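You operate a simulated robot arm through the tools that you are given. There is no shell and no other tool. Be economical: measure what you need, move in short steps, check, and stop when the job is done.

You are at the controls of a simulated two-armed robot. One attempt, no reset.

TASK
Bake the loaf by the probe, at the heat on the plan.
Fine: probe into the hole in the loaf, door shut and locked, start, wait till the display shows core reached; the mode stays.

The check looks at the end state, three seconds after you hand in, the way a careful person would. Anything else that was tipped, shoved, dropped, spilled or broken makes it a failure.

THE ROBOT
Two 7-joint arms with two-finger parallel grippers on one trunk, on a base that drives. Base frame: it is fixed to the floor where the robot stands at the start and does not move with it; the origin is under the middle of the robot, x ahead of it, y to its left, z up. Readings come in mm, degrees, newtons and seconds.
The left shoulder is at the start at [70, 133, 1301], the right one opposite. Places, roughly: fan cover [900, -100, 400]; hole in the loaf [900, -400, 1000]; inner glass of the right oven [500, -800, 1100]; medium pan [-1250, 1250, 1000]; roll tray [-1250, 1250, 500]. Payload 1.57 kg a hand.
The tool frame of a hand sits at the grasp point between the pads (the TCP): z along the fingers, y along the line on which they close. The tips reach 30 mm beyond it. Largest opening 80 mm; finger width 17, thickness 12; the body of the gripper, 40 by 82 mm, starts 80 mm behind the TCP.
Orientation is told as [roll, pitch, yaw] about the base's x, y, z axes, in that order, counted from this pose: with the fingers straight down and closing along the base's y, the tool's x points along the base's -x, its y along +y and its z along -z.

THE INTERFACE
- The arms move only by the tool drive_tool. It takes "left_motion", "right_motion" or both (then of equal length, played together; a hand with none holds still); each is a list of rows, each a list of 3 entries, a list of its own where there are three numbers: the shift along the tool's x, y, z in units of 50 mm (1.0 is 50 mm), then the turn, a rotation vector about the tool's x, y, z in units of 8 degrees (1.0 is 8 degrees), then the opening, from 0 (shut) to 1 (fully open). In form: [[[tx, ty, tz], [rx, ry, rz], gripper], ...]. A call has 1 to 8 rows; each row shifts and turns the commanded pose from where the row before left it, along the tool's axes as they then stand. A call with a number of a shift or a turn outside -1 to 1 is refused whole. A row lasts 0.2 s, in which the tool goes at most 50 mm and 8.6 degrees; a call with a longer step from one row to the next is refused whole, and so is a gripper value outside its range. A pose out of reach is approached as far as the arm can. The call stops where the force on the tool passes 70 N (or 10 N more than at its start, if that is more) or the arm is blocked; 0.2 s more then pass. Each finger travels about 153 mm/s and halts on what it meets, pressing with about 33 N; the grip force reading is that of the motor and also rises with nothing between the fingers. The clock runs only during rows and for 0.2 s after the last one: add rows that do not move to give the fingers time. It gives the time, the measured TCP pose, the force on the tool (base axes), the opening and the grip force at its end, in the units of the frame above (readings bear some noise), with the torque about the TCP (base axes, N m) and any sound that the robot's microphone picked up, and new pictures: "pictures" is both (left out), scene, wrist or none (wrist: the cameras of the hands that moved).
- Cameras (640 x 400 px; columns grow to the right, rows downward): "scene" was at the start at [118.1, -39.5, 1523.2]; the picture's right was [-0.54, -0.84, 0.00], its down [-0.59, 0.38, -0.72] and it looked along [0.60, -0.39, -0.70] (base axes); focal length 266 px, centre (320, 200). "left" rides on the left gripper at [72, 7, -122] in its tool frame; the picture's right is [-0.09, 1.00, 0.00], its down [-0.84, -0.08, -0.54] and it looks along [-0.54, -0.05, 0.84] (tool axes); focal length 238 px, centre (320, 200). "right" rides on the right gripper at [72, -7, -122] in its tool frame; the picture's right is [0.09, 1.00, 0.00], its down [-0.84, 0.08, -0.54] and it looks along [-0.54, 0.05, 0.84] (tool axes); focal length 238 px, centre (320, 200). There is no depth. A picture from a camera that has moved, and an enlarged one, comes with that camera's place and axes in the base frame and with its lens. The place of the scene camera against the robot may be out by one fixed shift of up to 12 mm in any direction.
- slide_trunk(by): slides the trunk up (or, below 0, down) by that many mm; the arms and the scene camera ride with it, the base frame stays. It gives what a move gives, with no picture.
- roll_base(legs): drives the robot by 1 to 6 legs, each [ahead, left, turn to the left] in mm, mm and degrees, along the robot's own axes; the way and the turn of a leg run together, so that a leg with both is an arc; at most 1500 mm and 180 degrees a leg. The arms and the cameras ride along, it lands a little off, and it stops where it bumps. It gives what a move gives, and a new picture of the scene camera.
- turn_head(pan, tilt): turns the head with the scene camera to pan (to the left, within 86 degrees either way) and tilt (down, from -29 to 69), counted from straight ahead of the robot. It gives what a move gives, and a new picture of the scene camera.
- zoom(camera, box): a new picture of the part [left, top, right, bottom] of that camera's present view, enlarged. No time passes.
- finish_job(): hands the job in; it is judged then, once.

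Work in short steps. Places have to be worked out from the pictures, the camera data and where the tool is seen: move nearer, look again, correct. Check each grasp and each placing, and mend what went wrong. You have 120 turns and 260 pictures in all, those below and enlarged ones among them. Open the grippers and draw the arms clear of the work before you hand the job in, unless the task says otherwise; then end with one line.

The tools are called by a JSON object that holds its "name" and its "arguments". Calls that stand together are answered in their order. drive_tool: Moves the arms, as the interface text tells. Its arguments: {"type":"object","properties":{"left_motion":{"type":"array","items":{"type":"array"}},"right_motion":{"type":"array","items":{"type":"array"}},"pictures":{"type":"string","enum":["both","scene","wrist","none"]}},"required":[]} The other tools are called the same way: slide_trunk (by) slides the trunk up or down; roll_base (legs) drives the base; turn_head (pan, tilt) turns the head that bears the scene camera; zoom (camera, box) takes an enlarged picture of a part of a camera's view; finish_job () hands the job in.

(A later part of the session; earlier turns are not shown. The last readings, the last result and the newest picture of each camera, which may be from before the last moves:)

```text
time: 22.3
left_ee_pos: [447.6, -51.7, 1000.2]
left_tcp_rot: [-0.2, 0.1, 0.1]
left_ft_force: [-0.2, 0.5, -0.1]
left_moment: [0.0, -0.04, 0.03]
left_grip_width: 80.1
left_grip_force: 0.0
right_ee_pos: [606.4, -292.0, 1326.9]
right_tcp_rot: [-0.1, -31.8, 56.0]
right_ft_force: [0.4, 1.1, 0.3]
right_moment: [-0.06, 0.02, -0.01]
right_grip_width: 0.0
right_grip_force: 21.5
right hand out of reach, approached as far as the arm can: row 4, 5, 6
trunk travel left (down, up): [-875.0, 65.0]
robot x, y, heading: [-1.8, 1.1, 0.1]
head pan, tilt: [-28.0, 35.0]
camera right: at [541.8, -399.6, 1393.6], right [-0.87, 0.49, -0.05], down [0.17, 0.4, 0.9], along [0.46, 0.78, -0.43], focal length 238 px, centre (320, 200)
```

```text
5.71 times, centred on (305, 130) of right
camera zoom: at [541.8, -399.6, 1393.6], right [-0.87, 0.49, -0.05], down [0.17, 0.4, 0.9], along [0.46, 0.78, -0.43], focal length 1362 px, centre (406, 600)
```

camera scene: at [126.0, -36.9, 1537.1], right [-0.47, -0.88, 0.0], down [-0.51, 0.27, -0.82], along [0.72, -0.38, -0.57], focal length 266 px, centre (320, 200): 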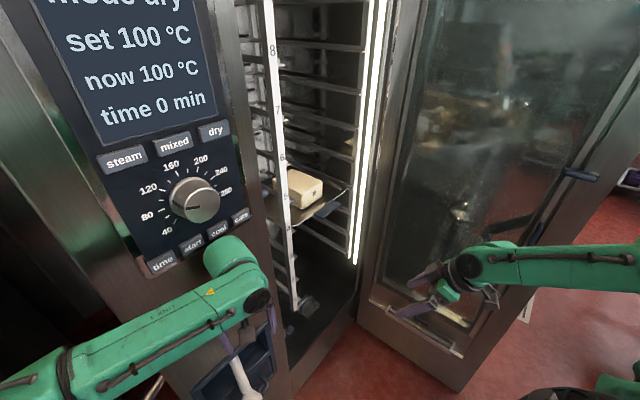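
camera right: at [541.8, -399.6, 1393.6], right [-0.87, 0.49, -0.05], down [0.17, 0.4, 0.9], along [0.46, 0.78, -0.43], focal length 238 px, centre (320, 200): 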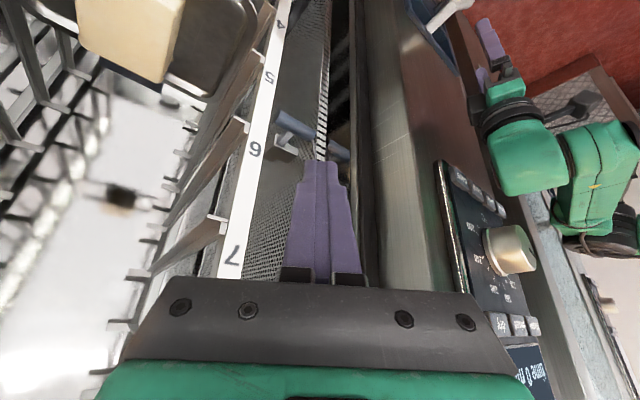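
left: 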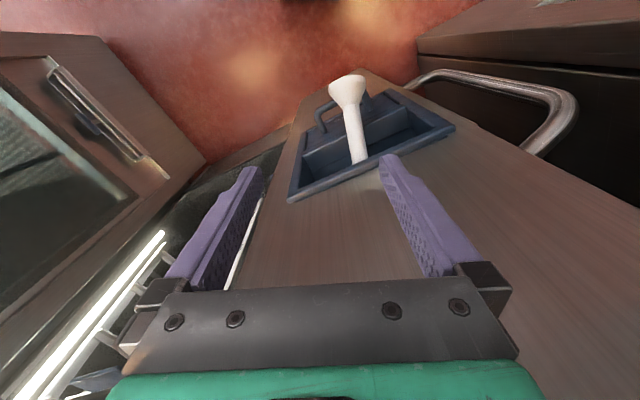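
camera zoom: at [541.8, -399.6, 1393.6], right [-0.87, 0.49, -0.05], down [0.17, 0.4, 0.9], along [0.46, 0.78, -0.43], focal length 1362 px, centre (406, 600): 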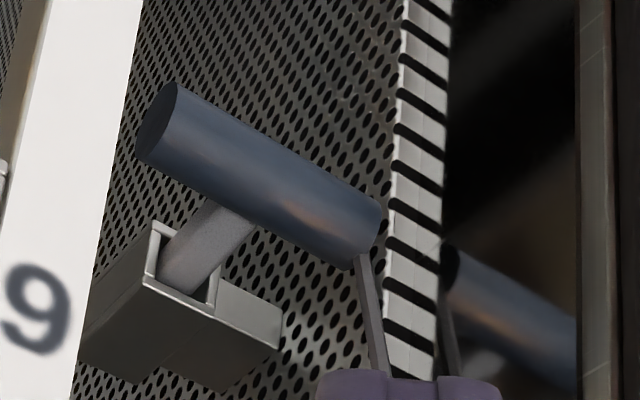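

Now it is clear: a T-shaped probe, the blue handle (about 71 mm, 25 mm thick, centre ≈ (736, -163, 1122)) with the neck going into a holder, needle direction about 24° left of +x and level. I back the hand off and begin turning it to point forward.

{"name": "drive_tool", "arguments": {"right_motion": [[[0.51, 0.62, 0.03], [0, 0, 0], 0], [[0.51, 0.62, 0.03], [0, 0, 0], 0], [[0.51, 0.62, 0.03], [0, 0, 0], 0], [[0.51, 0.62, 0.03], [0, 0, 0], 0], [[0, 0, 0], [0, -1, 0], 0], [[0, 0, 0], [0, -1, 0], 0], [[0, 0, 0], [0, -1, 0], 0], [[0, 0, 0], [0, -1, 0], 0]], "pictures": "none"}}

{"name": "drive_tool", "arguments": {"right_motion": [[[0, 0, 0], [0, -1, 0], 0], [[0, 0, 0], [0, -1, 0], 0], [[0, 0, 0], [0, -1, 0], 0], [[0, 0, 0], [0, -0.25, 0], 0], [[0, 0, 0], [1, 0, 0], 0], [[0, 0, 0], [1, 0, 0], 0], [[0, 0, 0], [1, 0, 0], 0], [[0, 0, 0], [1, 0, 0], 0]], "pictures": "none"}}

{"name": "drive_tool", "arguments": {"right_motion": [[[0, 0, 0], [0, 0, -1], 0], [[0, 0, 0], [0, 0, -1], 0], [[0, 0, 0], [0, 0, -1], 0], [[0, 0, 0], [0, 0, -1], 0], [[0, 0, 0], [0, 0, -1], 0], [[0, 0, 0], [0, 0, -1], 0], [[0, 0, 0], [0, 0, -1], 0], [[0, 0, 0], [0, 0, -1], 0]], "pictures": "both"}}

```text
time: 24.1
left_ee_pos: [446.6, -51.9, 999.7]
left_tcp_rot: [0.1, 0.0, 0.1]
left_ft_force: [0.5, -0.2, -1.1]
left_moment: [0.02, 0.01, 0.01]
left_grip_width: 80.1
left_grip_force: 0.2
right_ee_pos: [456.2, -295.8, 1267.6]
right_tcp_rot: [-0.1, -64.1, 56.1]
right_ft_force: [0.5, -0.1, 0.0]
right_moment: [-0.01, 0.03, -0.02]
right_grip_width: 0.1
right_grip_force: 21.0
trunk travel left (down, up): [-875.0, 65.0]
robot x, y, heading: [-3.3, -4.9, -0.1]
head pan, tilt: [-28.0, 35.0]
```

```text
time: 25.9
left_ee_pos: [445.8, -51.0, 1000.6]
left_tcp_rot: [-0.2, 0.0, 0.1]
left_ft_force: [-0.7, 0.4, 0.6]
left_moment: [-0.01, 0.04, 0.0]
left_grip_width: 80.4
left_grip_force: 0.1
right_ee_pos: [455.7, -306.6, 1271.7]
right_tcp_rot: [-104.8, -87.8, 128.7]
right_ft_force: [-0.7, -0.3, -0.5]
right_moment: [-0.02, -0.02, -0.01]
right_grip_width: 0.0
right_grip_force: 21.3
right hand out of reach, approached as far as the arm can: row 8
trunk travel left (down, up): [-875.0, 65.0]
robot x, y, heading: [0.4, 1.1, -0.1]
head pan, tilt: [-28.0, 35.0]
```

```text
time: 27.7
left_ee_pos: [445.8, -51.4, 1001.2]
left_tcp_rot: [0.0, 0.0, 0.1]
left_ft_force: [0.5, -0.2, -0.3]
left_moment: [-0.01, 0.0, 0.03]
left_grip_width: 79.9
left_grip_force: 0.1
right_ee_pos: [454.5, -306.8, 1271.6]
right_tcp_rot: [-90.0, -25.8, 113.9]
right_ft_force: [-0.5, -0.7, 0.1]
right_moment: [0.01, -0.01, 0.03]
right_grip_width: 0.1
right_grip_force: 20.8
trunk travel left (down, up): [-875.0, 65.0]
robot x, y, heading: [3.0, -1.1, -0.2]
head pan, tilt: [-28.0, 35.0]
camera scene: at [126.9, -36.2, 1537.0], right [-0.47, -0.88, 0.0], down [-0.51, 0.27, -0.82], along [0.72, -0.38, -0.57], focal length 266 px, centre (320, 200)
camera right: at [370.9, -418.5, 1247.7], right [-0.14, 0.32, -0.94], down [-0.82, 0.5, 0.3], along [0.56, 0.81, 0.19], focal length 238 px, centre (320, 200)
```

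scene: 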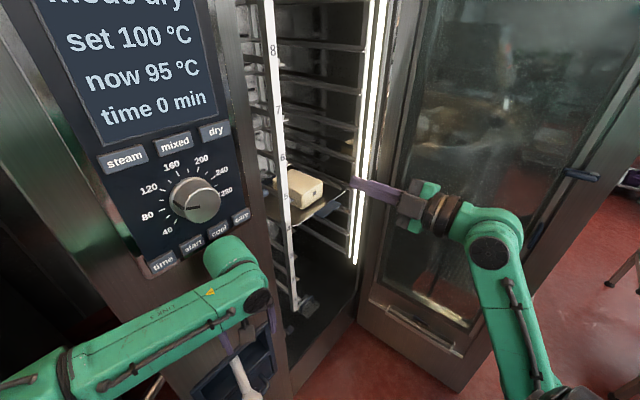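
right: 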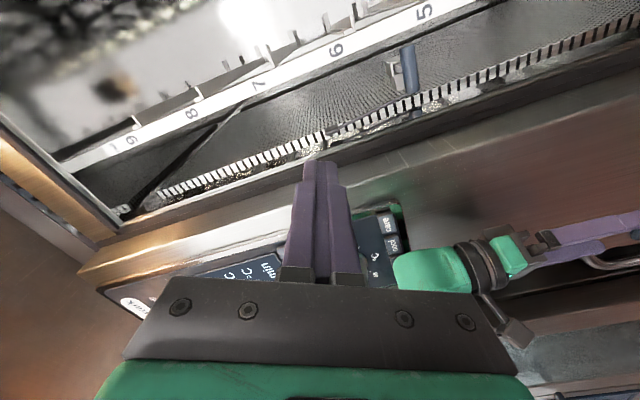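

The tool now points level at yaw 23.9°; I finish the roll by 26° and move to a standoff about 150 mm behind the handle with the fingers open.

{"name": "drive_tool", "arguments": {"right_motion": [[[0, 0, 0], [0, 0, -1], 0.9], [[0, 0, 0], [0, 0, -1], 0.9], [[0, 0, 0], [0, 0, -1], 0.9], [[0, 0, 0], [0, 0, -0.22], 0.9]], "pictures": "none"}}

{"name": "drive_tool", "arguments": {"right_motion": [[[-0.065, 0.6, 0.663], [0, 0, 0], 0.9], [[-0.065, 0.6, 0.663], [0, 0, 0], 0.9], [[-0.065, 0.6, 0.663], [0, 0, 0], 0.9], [[-0.065, 0.6, 0.663], [0, 0, 0], 0.9], [[-0.065, 0.6, 0.663], [0, 0, 0], 0.9]], "pictures": "both"}}

```text
time: 28.7
left_ee_pos: [447.4, -51.5, 1000.2]
left_tcp_rot: [0.0, 0.0, 0.1]
left_ft_force: [-0.1, 0.6, -0.8]
left_moment: [0.03, -0.01, -0.02]
left_grip_width: 79.9
left_grip_force: 0.1
right_ee_pos: [453.5, -306.7, 1272.2]
right_tcp_rot: [-90.0, 0.0, 114.0]
right_ft_force: [0.4, 0.3, -0.3]
right_moment: [-0.03, 0.04, -0.02]
right_grip_width: 72.1
right_grip_force: 0.1
trunk travel left (down, up): [-875.0, 65.0]
robot x, y, heading: [0.6, 2.4, 0.0]
head pan, tilt: [-28.0, 35.0]
```

```text
time: 29.9
left_ee_pos: [448.4, -50.5, 998.6]
left_tcp_rot: [0.0, 0.0, 0.2]
left_ft_force: [-0.9, -0.1, 0.2]
left_moment: [0.0, 0.04, -0.05]
left_grip_width: 79.8
left_grip_force: 0.1
right_ee_pos: [601.5, -224.0, 1120.3]
right_tcp_rot: [-89.9, -0.3, 114.0]
right_ft_force: [-1.0, -0.1, -0.5]
right_moment: [0.02, -0.01, 0.0]
right_grip_width: 72.0
right_grip_force: 0.1
trunk travel left (down, up): [-875.0, 65.0]
robot x, y, heading: [-2.0, 2.4, -0.1]
head pan, tilt: [-28.0, 35.0]
camera scene: at [129.4, -35.6, 1536.8], right [-0.47, -0.88, 0.0], down [-0.51, 0.27, -0.82], along [0.72, -0.38, -0.57], focal length 266 px, centre (320, 200)
camera right: at [519.4, -339.1, 1126.7], right [0.04, -0.08, -1.0], down [-0.84, 0.54, -0.07], along [0.55, 0.84, -0.05], focal length 238 px, centre (320, 200)
```

scene: 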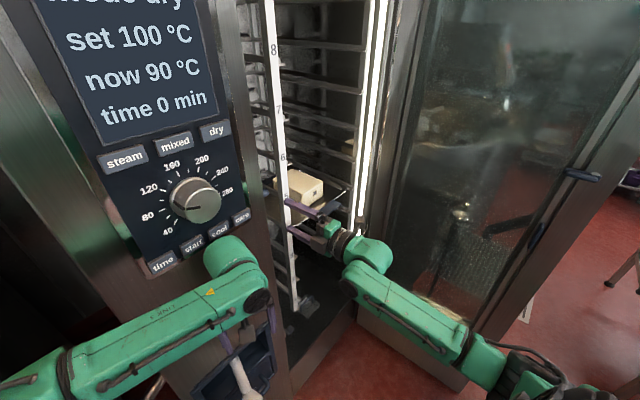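
right: 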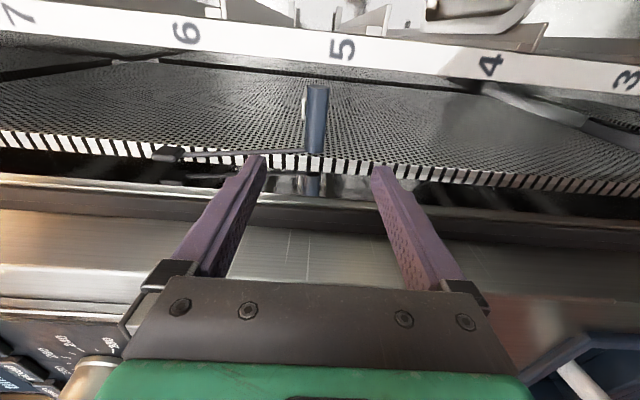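

The handle is centred between the fingers. I advance 110 mm, 3 mm up, then check.

{"name": "drive_tool", "arguments": {"right_motion": [[[0, -0.06, 0.8], [0, 0, 0], 0.9], [[0, 0, 0.8], [0, 0, 0], 0.9], [[0, 0, 0.6], [0, 0, 0], 0.9]], "pictures": "wrist"}}

{"name": "zoom", "arguments": {"camera": "right", "box": [240, 60, 400, 220]}}

```text
time: 30.7
left_ee_pos: [446.9, -51.3, 1000.3]
left_tcp_rot: [0.1, 0.0, 0.1]
left_ft_force: [0.5, 0.5, -0.3]
left_moment: [-0.02, 0.01, 0.01]
left_grip_width: 80.0
left_grip_force: 0.0
right_ee_pos: [699.3, -180.3, 1123.9]
right_tcp_rot: [-89.9, -0.1, 114.0]
right_ft_force: [-0.1, 0.3, 0.0]
right_moment: [0.06, 0.03, 0.04]
right_grip_width: 72.1
right_grip_force: 0.1
trunk travel left (down, up): [-875.0, 65.0]
robot x, y, heading: [0.1, -0.7, -0.2]
head pan, tilt: [-28.0, 35.0]
camera right: at [617.9, -295.2, 1131.6], right [0.03, -0.08, -1.0], down [-0.84, 0.54, -0.07], along [0.55, 0.84, -0.05], focal length 238 px, centre (320, 200)
```

right: 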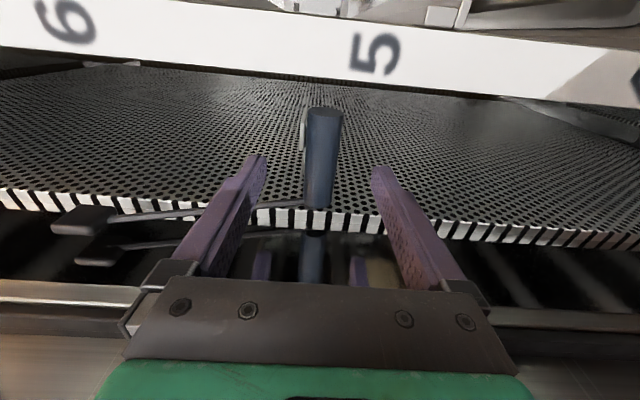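

```text
2.50 times, centred on (320, 140) of right
camera zoom: at [617.9, -295.2, 1131.6], right [0.03, -0.08, -1.0], down [-0.84, 0.54, -0.07], along [0.55, 0.84, -0.05], focal length 596 px, centre (320, 350)
```

zoom: 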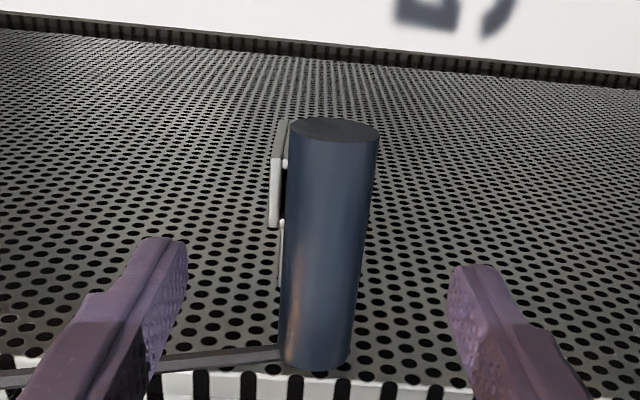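

The handle sits at z≈1122 and 42 mm ahead. I advance 37 mm, then close.

{"name": "drive_tool", "arguments": {"right_motion": [[[0, 0.02, 0.74], [0, 0, 0], 0.9], [[0, 0, 0], [0, 0, 0], 0.5], [[0, 0, 0], [0, 0, 0], 0.2], [[0, 0, 0], [0, 0, 0], 0], [[0, 0, 0], [0, 0, 0], 0]], "pictures": "wrist"}}

{"name": "zoom", "arguments": {"camera": "right", "box": [220, 80, 420, 280]}}

```text
time: 31.9
left_ee_pos: [447.5, -52.2, 999.0]
left_tcp_rot: [0.0, -0.1, 0.1]
left_ft_force: [0.6, -0.5, -0.2]
left_moment: [0.0, 0.02, 0.0]
left_grip_width: 80.0
left_grip_force: 0.1
right_ee_pos: [732.3, -165.5, 1123.3]
right_tcp_rot: [-90.0, -0.2, 114.1]
right_ft_force: [-0.1, 0.5, 0.2]
right_moment: [-0.01, -0.01, 0.06]
right_grip_width: 22.3
right_grip_force: 33.0
trunk travel left (down, up): [-875.0, 65.0]
robot x, y, heading: [1.3, -0.7, -0.2]
head pan, tilt: [-28.0, 35.0]
camera right: at [650.9, -281.3, 1130.7], right [0.04, -0.08, -1.0], down [-0.84, 0.54, -0.07], along [0.55, 0.84, -0.05], focal length 238 px, centre (320, 200)
```

right: 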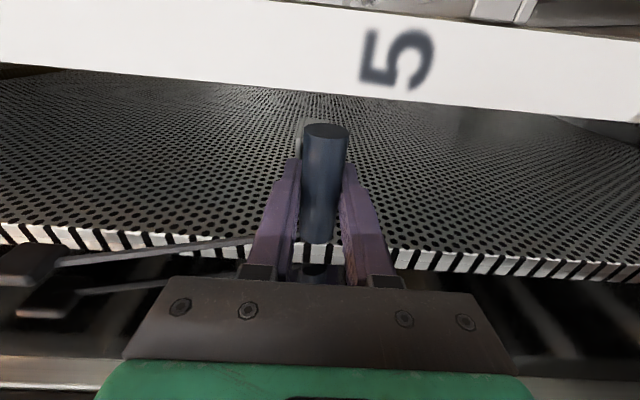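

```text
2.00 times, centred on (320, 180) of right
camera zoom: at [650.9, -281.3, 1130.7], right [0.04, -0.08, -1.0], down [-0.84, 0.54, -0.07], along [0.55, 0.84, -0.05], focal length 477 px, centre (320, 240)
```

zoom: 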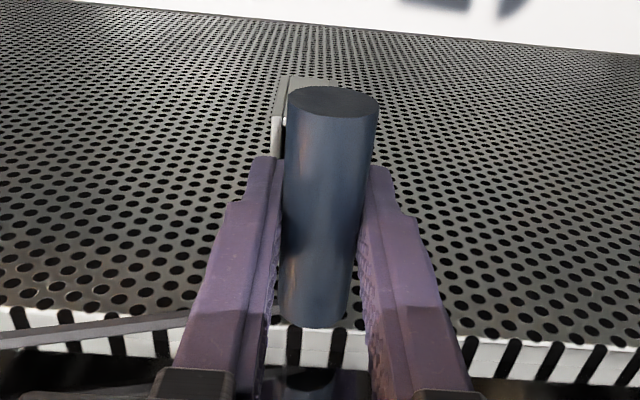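

Gripped (22 mm, 33 N). I pull back gently along the needle axis, 60 mm.

{"name": "drive_tool", "arguments": {"right_motion": [[[0, 0, -0.3], [0, 0, 0], 0], [[0, 0, -0.3], [0, 0, 0], 0], [[0, 0, -0.3], [0, 0, 0], 0], [[0, 0, -0.3], [0, 0, 0], 0]], "pictures": "wrist"}}

{"name": "zoom", "arguments": {"camera": "right", "box": [200, 50, 440, 250]}}

```text
time: 32.9
left_ee_pos: [446.7, -52.1, 999.5]
left_tcp_rot: [0.0, 0.1, 0.1]
left_ft_force: [-0.4, 0.8, -1.0]
left_moment: [0.04, 0.01, -0.01]
left_grip_width: 80.3
left_grip_force: 0.1
right_ee_pos: [678.0, -191.6, 1124.6]
right_tcp_rot: [-90.0, -0.3, 113.9]
right_ft_force: [0.1, -0.7, -0.3]
right_moment: [-0.01, 0.03, 0.01]
right_grip_width: 22.3
right_grip_force: 32.9
trunk travel left (down, up): [-875.0, 65.0]
robot x, y, heading: [0.1, 1.6, 0.1]
head pan, tilt: [-28.0, 35.0]
camera right: at [596.2, -306.7, 1130.7], right [0.04, -0.08, -1.0], down [-0.84, 0.54, -0.07], along [0.55, 0.84, -0.05], focal length 238 px, centre (320, 200)
```

right: 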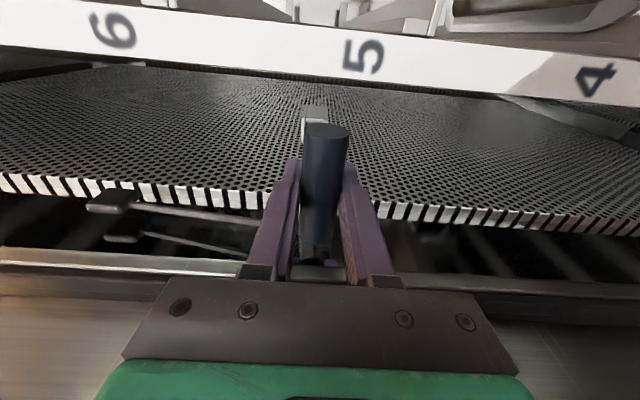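

```text
2.00 times, centred on (320, 150) of right
camera zoom: at [596.2, -306.7, 1130.7], right [0.04, -0.08, -1.0], down [-0.84, 0.54, -0.07], along [0.55, 0.84, -0.05], focal length 477 px, centre (320, 300)
```

zoom: 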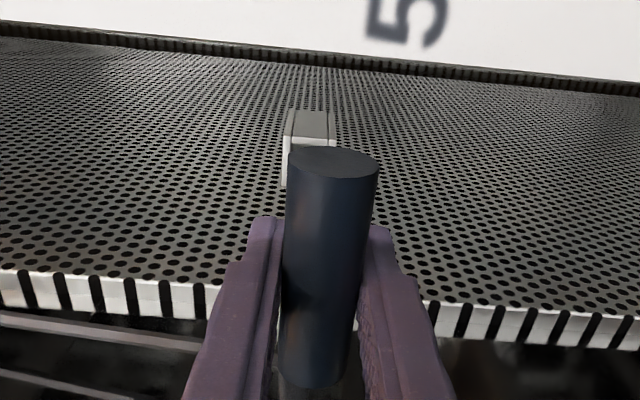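

It slides freely. I pull another 90 mm along the same line and look from the scene camera too.

{"name": "drive_tool", "arguments": {"right_motion": [[[0, 0, -0.45], [0, 0, 0], 0], [[0, 0, -0.45], [0, 0, 0], 0], [[0, 0, -0.45], [0, 0, 0], 0], [[0, 0, -0.45], [0, 0, 0], 0]], "pictures": "both"}}

{"name": "zoom", "arguments": {"camera": "scene", "box": [240, 150, 400, 270]}}

```text
time: 33.9
left_ee_pos: [446.4, -52.6, 999.9]
left_tcp_rot: [0.0, -0.1, 0.1]
left_ft_force: [1.3, -0.2, 0.3]
left_moment: [0.01, 0.0, -0.01]
left_grip_width: 79.9
left_grip_force: 0.2
right_ee_pos: [595.4, -227.9, 1124.1]
right_tcp_rot: [-90.1, -0.3, 114.1]
right_ft_force: [0.7, -0.6, 0.4]
right_moment: [-0.01, 0.06, 0.0]
right_grip_width: 22.3
right_grip_force: 33.0
trunk travel left (down, up): [-875.0, 65.0]
robot x, y, heading: [-2.3, 0.5, 0.1]
head pan, tilt: [-28.0, 35.0]
camera scene: at [126.1, -36.8, 1537.1], right [-0.47, -0.88, 0.0], down [-0.51, 0.27, -0.82], along [0.72, -0.38, -0.57], focal length 266 px, centre (320, 200)
camera right: at [513.1, -342.9, 1130.9], right [0.04, -0.08, -1.0], down [-0.84, 0.54, -0.07], along [0.55, 0.84, -0.05], focal length 238 px, centre (320, 200)
```

scene: 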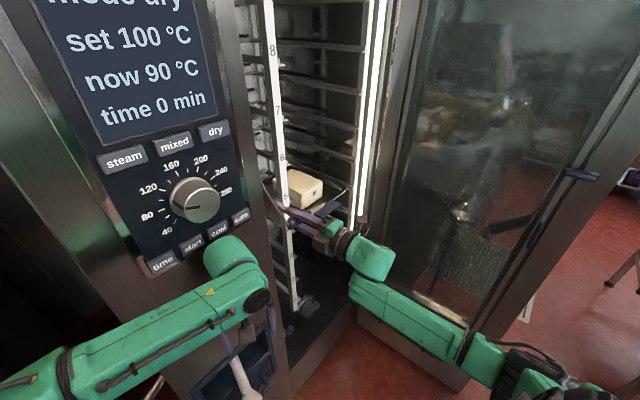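
right: 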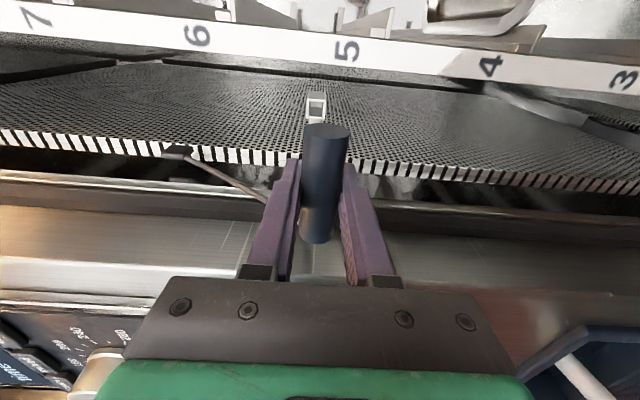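

```text
3.33 times, centred on (320, 210) of scene
camera zoom: at [126.1, -36.8, 1537.1], right [-0.47, -0.88, 0.0], down [-0.51, 0.27, -0.82], along [0.72, -0.38, -0.57], focal length 888 px, centre (320, 167)
```

zoom: 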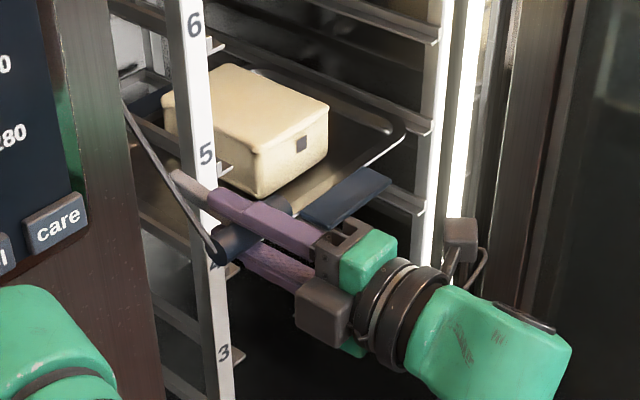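

The holder is empty and the needle reaches about 95 mm beyond the handle. I yaw the hand straight (+x) and move it in front of the loaf, slightly above the hole height.

{"name": "drive_tool", "arguments": {"right_motion": [[[0, 0, 0], [0, 1, 0], 0], [[0, 0, 0], [0, 1, 0], 0], [[0, 0, 0], [0, 1, 0], 0], [[0.86, 0.42, 0.03], [0, 0, 0], 0], [[0.86, 0.42, 0.03], [0, 0, 0], 0], [[0.86, 0.42, 0.03], [0, 0, 0], 0], [[0.86, 0.42, 0.03], [0, 0, 0], 0]], "pictures": "both"}}

{"name": "zoom", "arguments": {"camera": "scene", "box": [240, 150, 400, 270]}}

```text
time: 35.5
left_ee_pos: [447.8, -52.9, 998.6]
left_tcp_rot: [0.1, 0.0, 0.0]
left_ft_force: [0.6, -0.5, -1.1]
left_moment: [-0.05, -0.01, -0.02]
left_grip_width: 80.0
left_grip_force: 0.0
right_ee_pos: [604.7, -400.1, 1038.5]
right_tcp_rot: [-89.9, -0.2, 90.0]
right_ft_force: [-0.4, -0.4, -0.4]
right_moment: [-0.02, 0.0, -0.01]
right_grip_width: 22.3
right_grip_force: 32.9
trunk travel left (down, up): [-875.0, 65.0]
robot x, y, heading: [-0.8, -0.0, -0.1]
head pan, tilt: [-28.0, 35.0]
camera scene: at [128.1, -38.8, 1536.8], right [-0.47, -0.88, 0.0], down [-0.51, 0.27, -0.82], along [0.72, -0.38, -0.57], focal length 266 px, centre (320, 200)
camera right: at [483.7, -471.9, 1045.9], right [0.0, -0.09, -1.0], down [-0.54, 0.84, -0.07], along [0.84, 0.54, -0.05], focal length 238 px, centre (320, 200)
```

scene: 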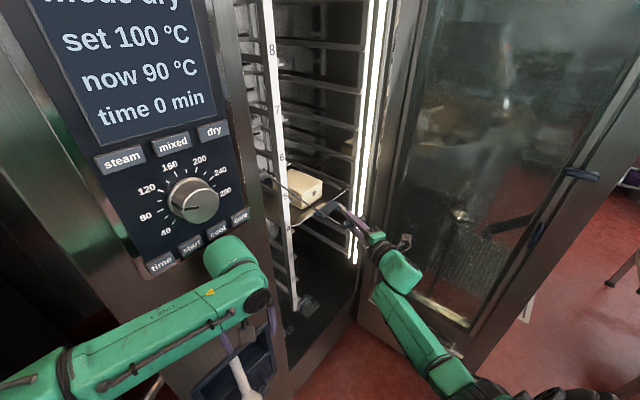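
right: 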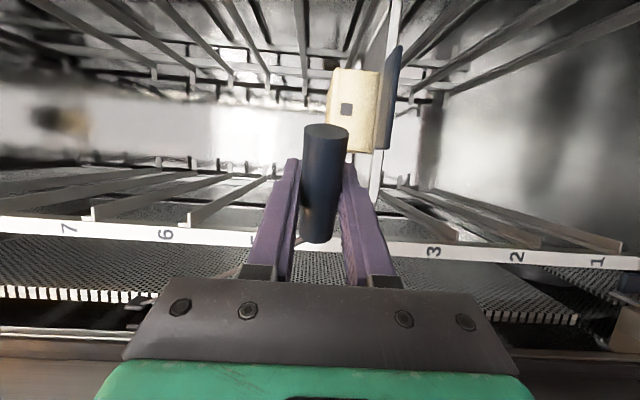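

```text
3.33 times, centred on (320, 210) of scene
camera zoom: at [128.1, -38.8, 1536.8], right [-0.47, -0.88, 0.0], down [-0.51, 0.27, -0.82], along [0.72, -0.38, -0.57], focal length 888 px, centre (320, 167)
```

zoom: 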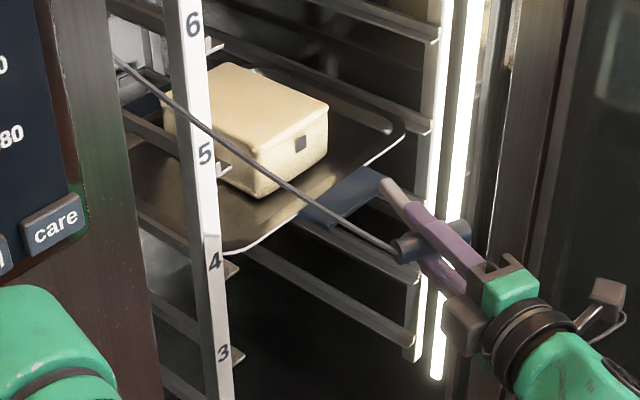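

Handle and tip in the scene view show the needle about 6° right of the tool axis. I correct yaw by 6° left, and swing the left wrist camera around to serve as a side view for height.

{"name": "drive_tool", "arguments": {"left_motion": [[[0, 0, 0], [0, 0, 1], 1], [[0, 0, 0], [0, 0, 1], 1], [[0, 0, 0], [0, 0, 1], 1], [[0, 0, 0], [0, 0, 1], 1], [[0, 0, 0], [0, 0, 1], 1], [[0, 0, 0], [0, 0, 1], 1], [[0, 0, 0], [0, 0, 1], 1], [[0, 0, 0], [0, -1, 0], 1]], "right_motion": [[[0, 0, 0], [0, -0.75, 0], 0], [[0, 0, 0], [0, 0, 0], 0], [[0, 0, 0], [0, 0, 0], 0], [[0, 0, 0], [0, 0, 0], 0], [[0, 0, 0], [0, 0, 0], 0], [[0, 0, 0], [0, 0, 0], 0], [[0, 0, 0], [0, 0, 0], 0], [[0, 0, 0], [0, 0, 0], 0]], "pictures": "none"}}

{"name": "drive_tool", "arguments": {"left_motion": [[[0, 0, 0], [0, -1, 0], 0], [[0, 0, 0], [0, -1, 0], 0], [[0, 0, 0], [0, -1, 0], 0], [[0, 0, 0], [0, -1, 0], 0], [[0, 0, 0], [0, 0, 0], 0]], "pictures": "both"}}

{"name": "zoom", "arguments": {"camera": "scene", "box": [270, 150, 390, 240]}}

```text
time: 37.3
left_ee_pos: [447.4, -50.2, 999.5]
left_tcp_rot: [-0.1, -8.1, -56.0]
left_ft_force: [0.4, 0.1, 0.7]
left_moment: [-0.02, 0.0, 0.03]
left_grip_width: 80.1
left_grip_force: 0.0
right_ee_pos: [602.9, -396.9, 1042.1]
right_tcp_rot: [-89.9, -0.1, 96.0]
right_ft_force: [-0.1, -0.1, 0.2]
right_moment: [0.01, 0.06, 0.01]
right_grip_width: 22.2
right_grip_force: 33.4
trunk travel left (down, up): [-875.0, 65.0]
robot x, y, heading: [1.5, -1.1, 0.0]
head pan, tilt: [-28.0, 35.0]
```

```text
time: 38.5
left_ee_pos: [447.7, -51.7, 999.6]
left_tcp_rot: [0.0, -40.0, -55.9]
left_ft_force: [-0.1, 0.7, 0.0]
left_moment: [-0.01, 0.01, -0.02]
left_grip_width: 0.1
left_grip_force: 21.4
right_ee_pos: [604.3, -397.8, 1039.2]
right_tcp_rot: [-89.9, -0.4, 96.0]
right_ft_force: [0.1, 0.3, -0.7]
right_moment: [0.03, -0.02, -0.01]
right_grip_width: 22.3
right_grip_force: 33.1
trunk travel left (down, up): [-875.0, 65.0]
robot x, y, heading: [0.5, 0.3, -0.2]
head pan, tilt: [-28.0, 35.0]
camera scene: at [127.5, -36.5, 1536.9], right [-0.47, -0.88, 0.0], down [-0.51, 0.27, -0.82], along [0.72, -0.38, -0.57], focal length 266 px, centre (320, 200)
camera left: at [377.0, 61.3, 1047.2], right [0.86, 0.5, 0.06], down [0.1, -0.28, 0.95], along [0.49, -0.82, -0.29], focal length 238 px, centre (320, 200)
```

scene: 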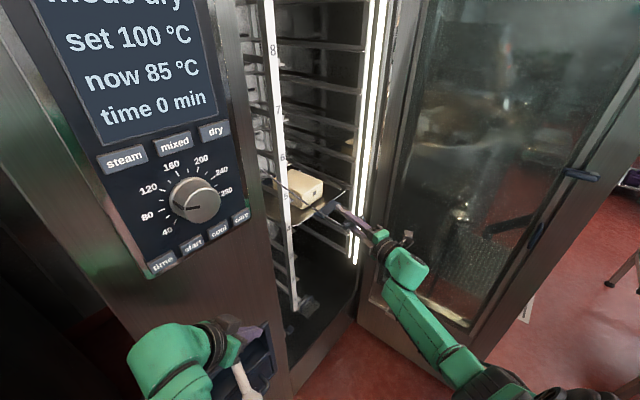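
left: 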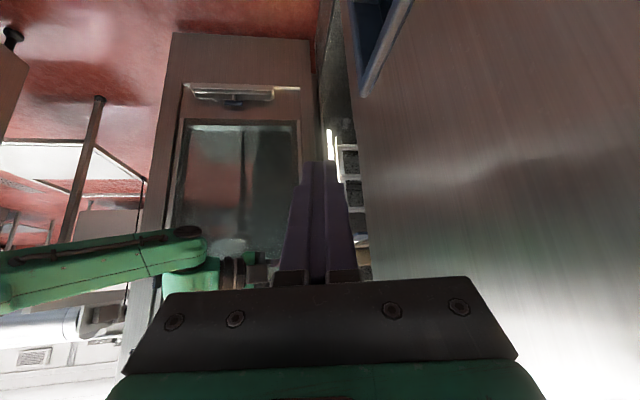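

```text
4.44 times, centred on (330, 195) of scene
camera zoom: at [127.5, -36.5, 1536.9], right [-0.47, -0.88, 0.0], down [-0.51, 0.27, -0.82], along [0.72, -0.38, -0.57], focal length 1184 px, centre (276, 222)
```

zoom: 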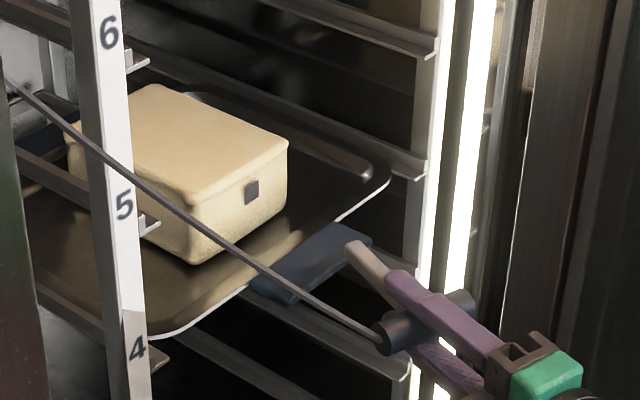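

The left camera is blocked by the oven's front. I zoom tightly on the hole and the needle tip from the scene and right wrist cameras.

{"name": "zoom", "arguments": {"camera": "scene", "box": [300, 180, 360, 220]}}

{"name": "zoom", "arguments": {"camera": "right", "box": [260, 40, 420, 200]}}

```text
10.00 times, centred on (330, 200) of scene
camera zoom: at [127.5, -36.5, 1536.9], right [-0.47, -0.88, 0.0], down [-0.51, 0.27, -0.82], along [0.72, -0.38, -0.57], focal length 2665 px, centre (220, 200)
```

zoom: 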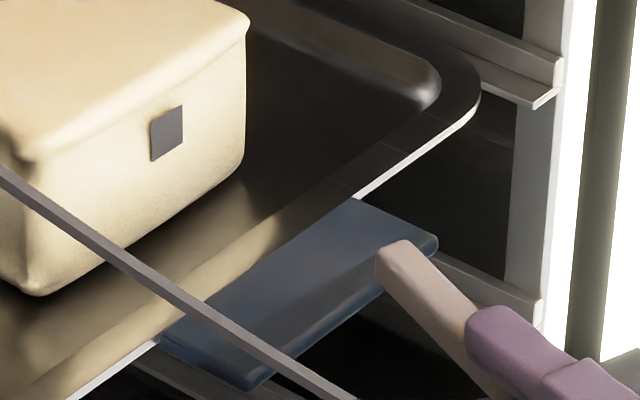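

```text
2.50 times, centred on (340, 120) of right
camera zoom: at [490.6, -482.3, 1047.3], right [0.01, -0.09, -1.0], down [-0.63, 0.78, -0.07], along [0.78, 0.63, -0.05], focal length 596 px, centre (270, 400)
```

zoom: 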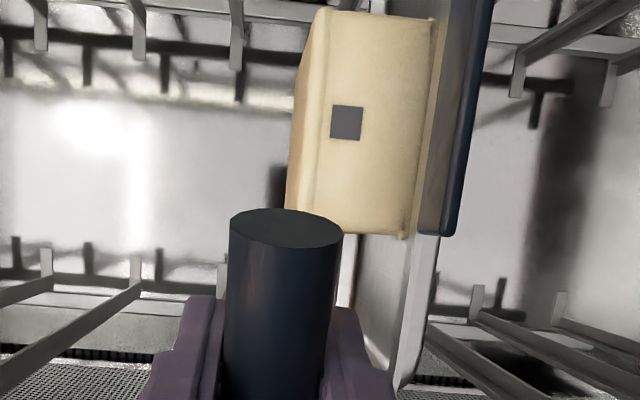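

Hole ≈ (848, -398, 1000), about 18 mm wide; needle about 14 mm thick, tip now at x≈702. I lower 39 mm and advance 105 mm so the tip is about 40 mm short of the loaf.

{"name": "drive_tool", "arguments": {"right_motion": [[[0, 0.39, 0], [0, 0, 0], 0], [[0, 0.39, 0], [0, 0, 0], 0], [[0.073, 0, 0.696], [0, 0, 0], 0], [[0.073, 0, 0.696], [0, 0, 0], 0], [[0.073, 0, 0.696], [0, 0, 0], 0]], "pictures": "wrist"}}

{"name": "zoom", "arguments": {"camera": "scene", "box": [290, 170, 350, 210]}}

{"name": "zoom", "arguments": {"camera": "right", "box": [260, 40, 420, 200]}}

```text
time: 39.7
left_ee_pos: [447.1, -52.2, 1000.1]
left_tcp_rot: [-0.1, -40.1, -55.9]
left_ft_force: [0.0, 0.7, -0.1]
left_moment: [-0.04, 0.02, 0.0]
left_grip_width: 0.0
left_grip_force: 21.0
right_ee_pos: [696.8, -377.1, 1033.5]
right_tcp_rot: [-89.9, -0.2, 95.9]
right_ft_force: [-0.3, 0.0, 0.1]
right_moment: [-0.01, 0.06, 0.03]
right_grip_width: 22.3
right_grip_force: 32.9
right hand out of reach, approached as far as the arm can: row 4, 5
trunk travel left (down, up): [-875.0, 65.0]
robot x, y, heading: [0.8, -4.0, -0.2]
head pan, tilt: [-28.0, 35.0]
camera right: at [583.3, -460.9, 1040.9], right [0.01, -0.09, -1.0], down [-0.63, 0.78, -0.07], along [0.78, 0.62, -0.05], focal length 238 px, centre (320, 200)
```

right: 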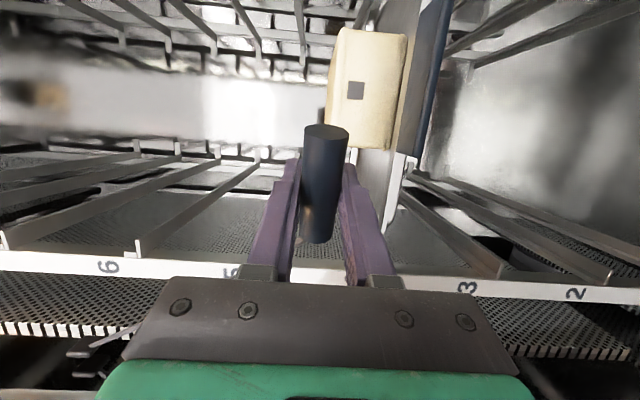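

```text
10.00 times, centred on (320, 190) of scene
camera zoom: at [126.2, -35.6, 1537.0], right [-0.47, -0.88, 0.0], down [-0.51, 0.27, -0.82], along [0.72, -0.39, -0.57], focal length 2665 px, centre (320, 300)
```

zoom: 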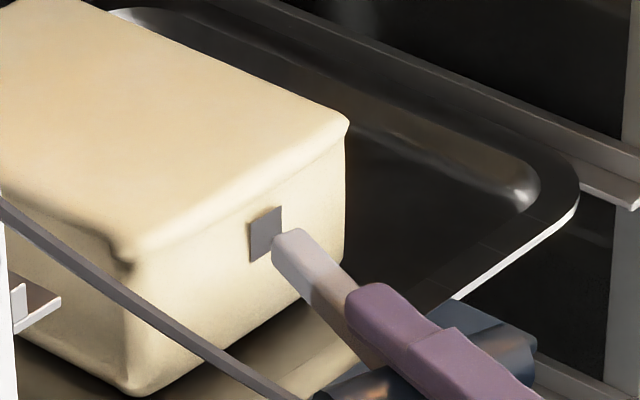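

```text
2.50 times, centred on (340, 120) of right
camera zoom: at [583.3, -460.9, 1040.9], right [0.01, -0.09, -1.0], down [-0.63, 0.78, -0.07], along [0.78, 0.62, -0.05], focal length 596 px, centre (270, 400)
```

zoom: 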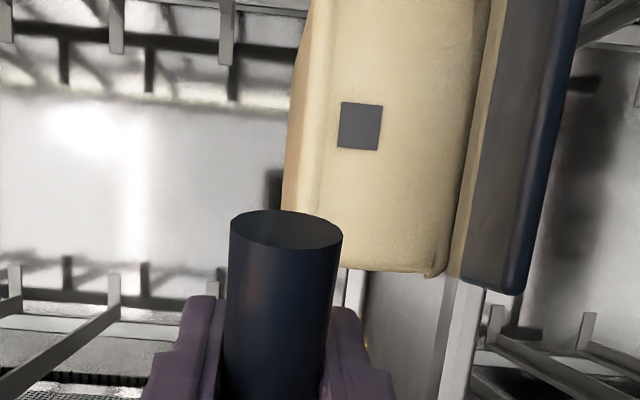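

The reach is exhausted, so the base must come forward. I retract the right hand 130 mm and pull the left hand back 150 mm first.

{"name": "drive_tool", "arguments": {"left_motion": [[[0.32, -0.62, -0.27], [0, 0, 0], 0], [[0.32, -0.62, -0.27], [0, 0, 0], 0], [[0.32, -0.62, -0.27], [0, 0, 0], 0], [[0.32, -0.62, -0.27], [0, 0, 0], 0]], "right_motion": [[[0, 0, -0.7], [0, 0, 0], 0], [[0, 0, -0.7], [0, 0, 0], 0], [[0, 0, -0.7], [0, 0, 0], 0], [[0, 0, -0.7], [0, 0, 0], 0]], "pictures": "scene"}}

{"name": "turn_head", "arguments": {"pan": -15, "tilt": 66}}

```text
time: 40.7
left_ee_pos: [293.1, -50.1, 1002.0]
left_tcp_rot: [0.1, -40.1, -56.0]
left_ft_force: [0.0, -0.4, -0.5]
left_moment: [0.0, 0.01, 0.05]
left_grip_width: 0.1
left_grip_force: 21.1
right_ee_pos: [555.5, -391.8, 1037.6]
right_tcp_rot: [-90.1, -0.1, 95.9]
right_ft_force: [-0.3, 0.0, -1.0]
right_moment: [-0.01, 0.05, 0.01]
right_grip_width: 22.2
right_grip_force: 32.8
trunk travel left (down, up): [-875.0, 65.0]
robot x, y, heading: [2.0, 3.1, 0.1]
head pan, tilt: [-28.0, 35.0]
camera scene: at [122.4, -36.7, 1537.4], right [-0.47, -0.88, 0.0], down [-0.5, 0.27, -0.82], along [0.73, -0.38, -0.57], focal length 266 px, centre (320, 200)
```

scene: 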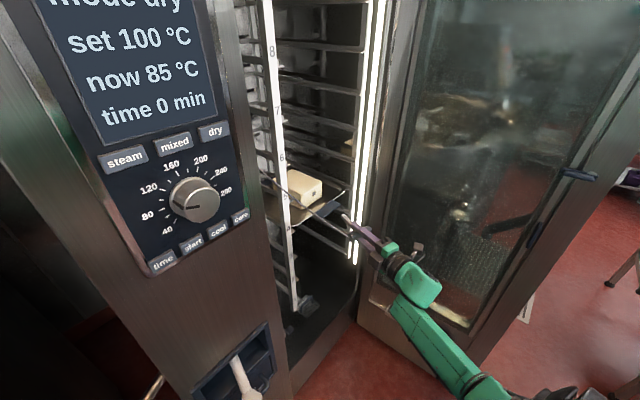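

```text
time: 41.7
left_ee_pos: [296.8, -51.5, 999.5]
left_tcp_rot: [-0.1, -40.0, -56.0]
left_ft_force: [0.4, -0.4, 0.1]
left_moment: [0.02, 0.01, 0.01]
left_grip_width: 0.0
left_grip_force: 20.9
right_ee_pos: [559.5, -391.0, 1034.4]
right_tcp_rot: [-89.9, -0.2, 96.0]
right_ft_force: [0.1, -0.6, -0.1]
right_moment: [0.0, 0.04, -0.01]
right_grip_width: 21.8
right_grip_force: 32.5
trunk travel left (down, up): [-875.0, 65.0]
robot x, y, heading: [-1.4, -0.4, 0.2]
head pan, tilt: [-15.0, 66.0]
camera scene: at [107.5, -10.4, 1496.1], right [-0.26, -0.97, 0.0], down [-0.88, 0.24, -0.41], along [0.39, -0.11, -0.91], focal length 266 px, centre (320, 200)
```

scene: 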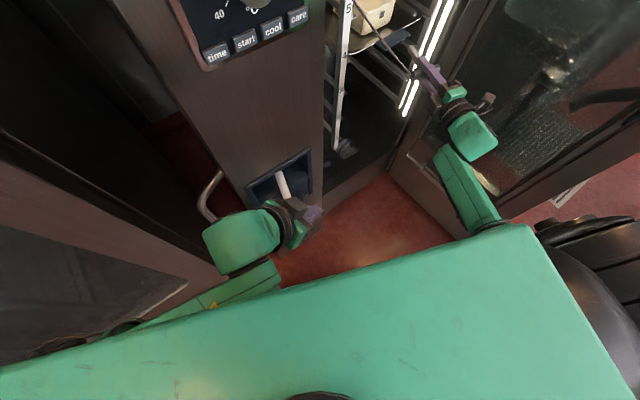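

I will raise both hands, lower the trunk 150 mm to bring the shoulders nearer the work level, and then roll ahead.

{"name": "drive_tool", "arguments": {"left_motion": [[[-0.64, 0, -0.76], [0, 0, 0], 0], [[-0.64, 0, -0.76], [0, 0, 0], 0], [[-0.64, 0, -0.76], [0, 0, 0], 0]], "right_motion": [[[0, -0.85, 0], [0, 0, 0], 0], [[0, -0.85, 0], [0, 0, 0], 0], [[0, -0.85, 0], [0, 0, 0], 0]], "pictures": "none"}}

{"name": "slide_trunk", "arguments": {"by": -150}}

{"name": "turn_head", "arguments": {"pan": -28, "tilt": 35}}

```text
time: 42.5
left_ee_pos: [322.4, 45.6, 987.8]
left_tcp_rot: [6.7, -23.6, -49.6]
left_ft_force: [-0.7, 0.1, 0.1]
left_moment: [-0.05, 0.0, 0.06]
left_grip_width: 0.0
left_grip_force: 21.1
left hand out of reach, approached as far as the arm can: row 1, 2
right_ee_pos: [559.3, -393.7, 1152.3]
right_tcp_rot: [-90.0, -0.4, 96.0]
right_ft_force: [-0.4, -0.3, -1.9]
right_moment: [0.0, 0.01, 0.01]
right_grip_width: 22.0
right_grip_force: 32.6
trunk travel left (down, up): [-875.0, 65.0]
robot x, y, heading: [-1.5, -7.0, -0.2]
head pan, tilt: [-15.0, 66.0]
stopped in row 3 (left hand): the arm was blocked; the commanded pose is now the measured one
```

```text
time: 44.2
left_ee_pos: [323.2, 47.4, 837.8]
left_tcp_rot: [6.7, -23.7, -49.5]
left_ft_force: [0.4, 0.2, 0.9]
left_moment: [-0.02, -0.02, 0.04]
left_grip_width: 0.1
left_grip_force: 21.1
right_ee_pos: [559.4, -392.5, 1003.4]
right_tcp_rot: [-90.0, -0.2, 96.0]
right_ft_force: [-0.7, -0.4, -0.5]
right_moment: [0.0, 0.06, -0.02]
right_grip_width: 21.8
right_grip_force: 32.7
trunk travel left (down, up): [-725.0, 215.0]
robot x, y, heading: [-0.4, -1.1, 0.1]
head pan, tilt: [-15.0, 66.0]
```

```text
time: 45.2
left_ee_pos: [324.4, 46.7, 837.5]
left_tcp_rot: [6.7, -23.7, -49.4]
left_ft_force: [0.2, 0.0, 0.1]
left_moment: [-0.02, -0.04, 0.01]
left_grip_width: 0.2
left_grip_force: 21.3
right_ee_pos: [560.9, -392.3, 1002.9]
right_tcp_rot: [-90.0, -0.1, 96.1]
right_ft_force: [-0.6, -0.3, -1.0]
right_moment: [0.01, 0.02, 0.0]
right_grip_width: 21.9
right_grip_force: 32.9
trunk travel left (down, up): [-725.0, 215.0]
robot x, y, heading: [-0.6, -3.5, 0.0]
head pan, tilt: [-28.0, 35.0]
camera scene: at [127.2, -36.4, 1386.9], right [-0.47, -0.88, 0.0], down [-0.51, 0.27, -0.82], along [0.72, -0.38, -0.57], focal length 266 px, centre (320, 200)
```

scene: 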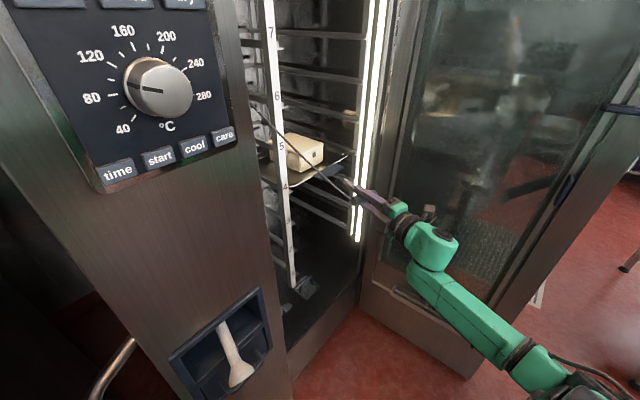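

The white shower knob sticks out around (416, -5, 800), near the left hand's path, so I raise the left hand before driving.

{"name": "drive_tool", "arguments": {"left_motion": [[[-0.38, 0.2, -0.85], [0, 0, 0], 0], [[-0.38, 0.2, -0.85], [0, 0, 0], 0], [[-0.38, 0.2, -0.85], [0, 0, 0], 0], [[-0.38, 0.2, -0.85], [0, 0, 0], 0]], "pictures": "none"}}

{"name": "turn_head", "arguments": {"pan": 20, "tilt": 55}}

```text
time: 45.9
left_ee_pos: [331.1, 113.6, 896.9]
left_tcp_rot: [16.1, -11.5, -52.3]
left_ft_force: [-1.2, 0.0, 0.0]
left_moment: [-0.03, -0.07, -0.03]
left_grip_width: 0.0
left_grip_force: 21.1
left hand out of reach, approached as far as the arm can: row 2, 3
right_ee_pos: [560.9, -391.8, 1004.5]
right_tcp_rot: [-89.9, -0.1, 96.1]
right_ft_force: [0.1, 0.5, 0.1]
right_moment: [-0.02, 0.01, 0.01]
right_grip_width: 22.0
right_grip_force: 33.3
trunk travel left (down, up): [-725.0, 215.0]
robot x, y, heading: [-0.0, 1.6, 0.1]
head pan, tilt: [-28.0, 35.0]
stopped in row 3 (left hand): the arm was blocked; the commanded pose is now the measured one
```

```text
time: 47.1
left_ee_pos: [331.0, 111.7, 896.9]
left_tcp_rot: [16.2, -11.6, -52.3]
left_ft_force: [-0.8, 0.0, -0.1]
left_moment: [0.02, -0.03, 0.0]
left_grip_width: 0.0
left_grip_force: 21.1
right_ee_pos: [559.9, -393.5, 1004.1]
right_tcp_rot: [-89.9, -0.3, 96.0]
right_ft_force: [0.3, 0.5, -1.4]
right_moment: [-0.01, 0.04, 0.0]
right_grip_width: 22.2
right_grip_force: 33.0
trunk travel left (down, up): [-725.0, 215.0]
robot x, y, heading: [1.0, -0.6, -0.2]
head pan, tilt: [20.0, 55.0]
camera scene: at [117.3, 29.5, 1358.7], right [0.34, -0.94, 0.0], down [-0.77, -0.28, -0.57], along [0.54, 0.2, -0.82], focal length 266 px, centre (320, 200)
```

scene: 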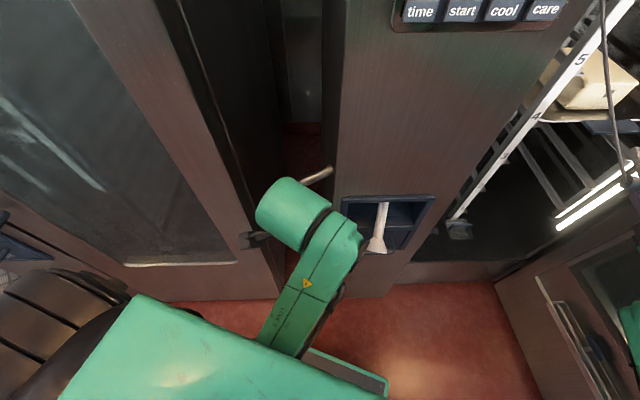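

The base front edge is about x≈250–300 and the oven face about 540, so 130 mm ahead is clear. I roll ahead 130 mm.

{"name": "roll_base", "arguments": {"legs": [[130, 0, 0]]}}

{"name": "turn_head", "arguments": {"pan": -35, "tilt": 35}}

{"name": "zoom", "arguments": {"camera": "scene", "box": [260, 130, 420, 230]}}

```text
time: 48.3
left_ee_pos: [438.9, 112.3, 893.0]
left_tcp_rot: [15.3, -10.4, -52.2]
left_ft_force: [0.7, -0.1, 0.3]
left_moment: [-0.03, 0.02, -0.03]
left_grip_width: 0.2
left_grip_force: 21.1
right_ee_pos: [671.7, -393.4, 1001.8]
right_tcp_rot: [-89.8, -0.3, 96.0]
right_ft_force: [-0.7, -0.6, -1.1]
right_moment: [-0.01, 0.0, -0.03]
right_grip_width: 22.4
right_grip_force: 32.8
trunk travel left (down, up): [-725.0, 215.0]
robot x, y, heading: [111.7, 2.7, 0.0]
head pan, tilt: [20.0, 55.0]
stopped in leg 1: the force on the tool passed its limit at 97 N (the readings are from after the stop); the commanded pose is now the measured one
camera scene: at [228.8, 28.8, 1358.6], right [0.34, -0.94, 0.0], down [-0.77, -0.28, -0.57], along [0.54, 0.2, -0.82], focal length 266 px, centre (320, 200)
```

scene: 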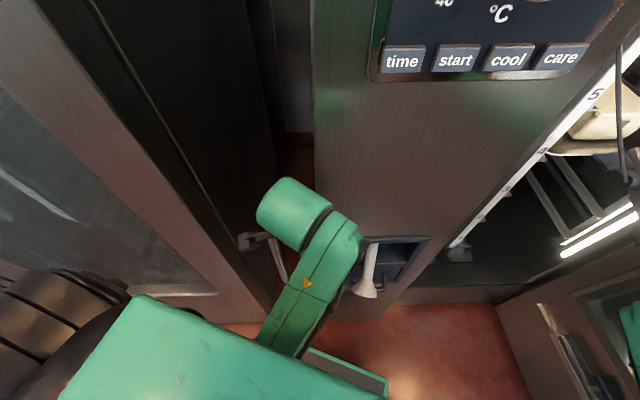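

```text
time: 49.6
left_ee_pos: [438.2, 113.1, 894.1]
left_tcp_rot: [15.2, -10.6, -52.2]
left_ft_force: [-0.3, 0.1, 0.4]
left_moment: [0.02, 0.01, 0.01]
left_grip_width: 0.3
left_grip_force: 21.9
right_ee_pos: [671.9, -392.4, 1002.5]
right_tcp_rot: [-89.9, -0.2, 96.2]
right_ft_force: [0.3, -0.9, -1.5]
right_moment: [0.01, 0.03, 0.01]
right_grip_width: 22.0
right_grip_force: 33.1
trunk travel left (down, up): [-725.0, 215.0]
robot x, y, heading: [109.3, 1.3, 0.2]
head pan, tilt: [-35.0, 35.0]
camera scene: at [232.6, -45.4, 1386.9], right [-0.57, -0.82, 0.0], down [-0.47, 0.33, -0.82], along [0.67, -0.47, -0.57], focal length 266 px, centre (320, 200)
```

scene: 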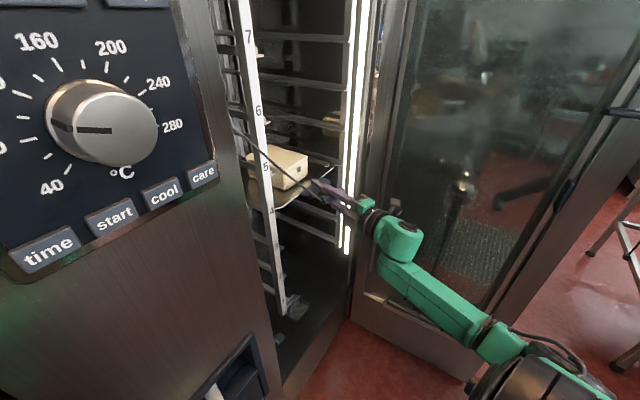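

```text
4.00 times, centred on (340, 180) of scene
camera zoom: at [232.6, -45.4, 1386.9], right [-0.57, -0.82, 0.0], down [-0.47, 0.33, -0.82], along [0.67, -0.47, -0.57], focal length 1066 px, centre (240, 280)
```

zoom: 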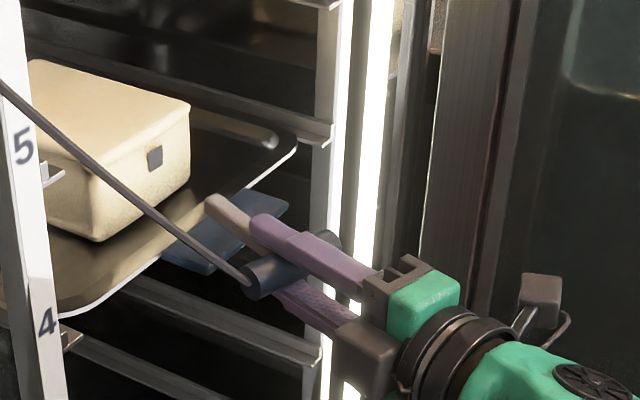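

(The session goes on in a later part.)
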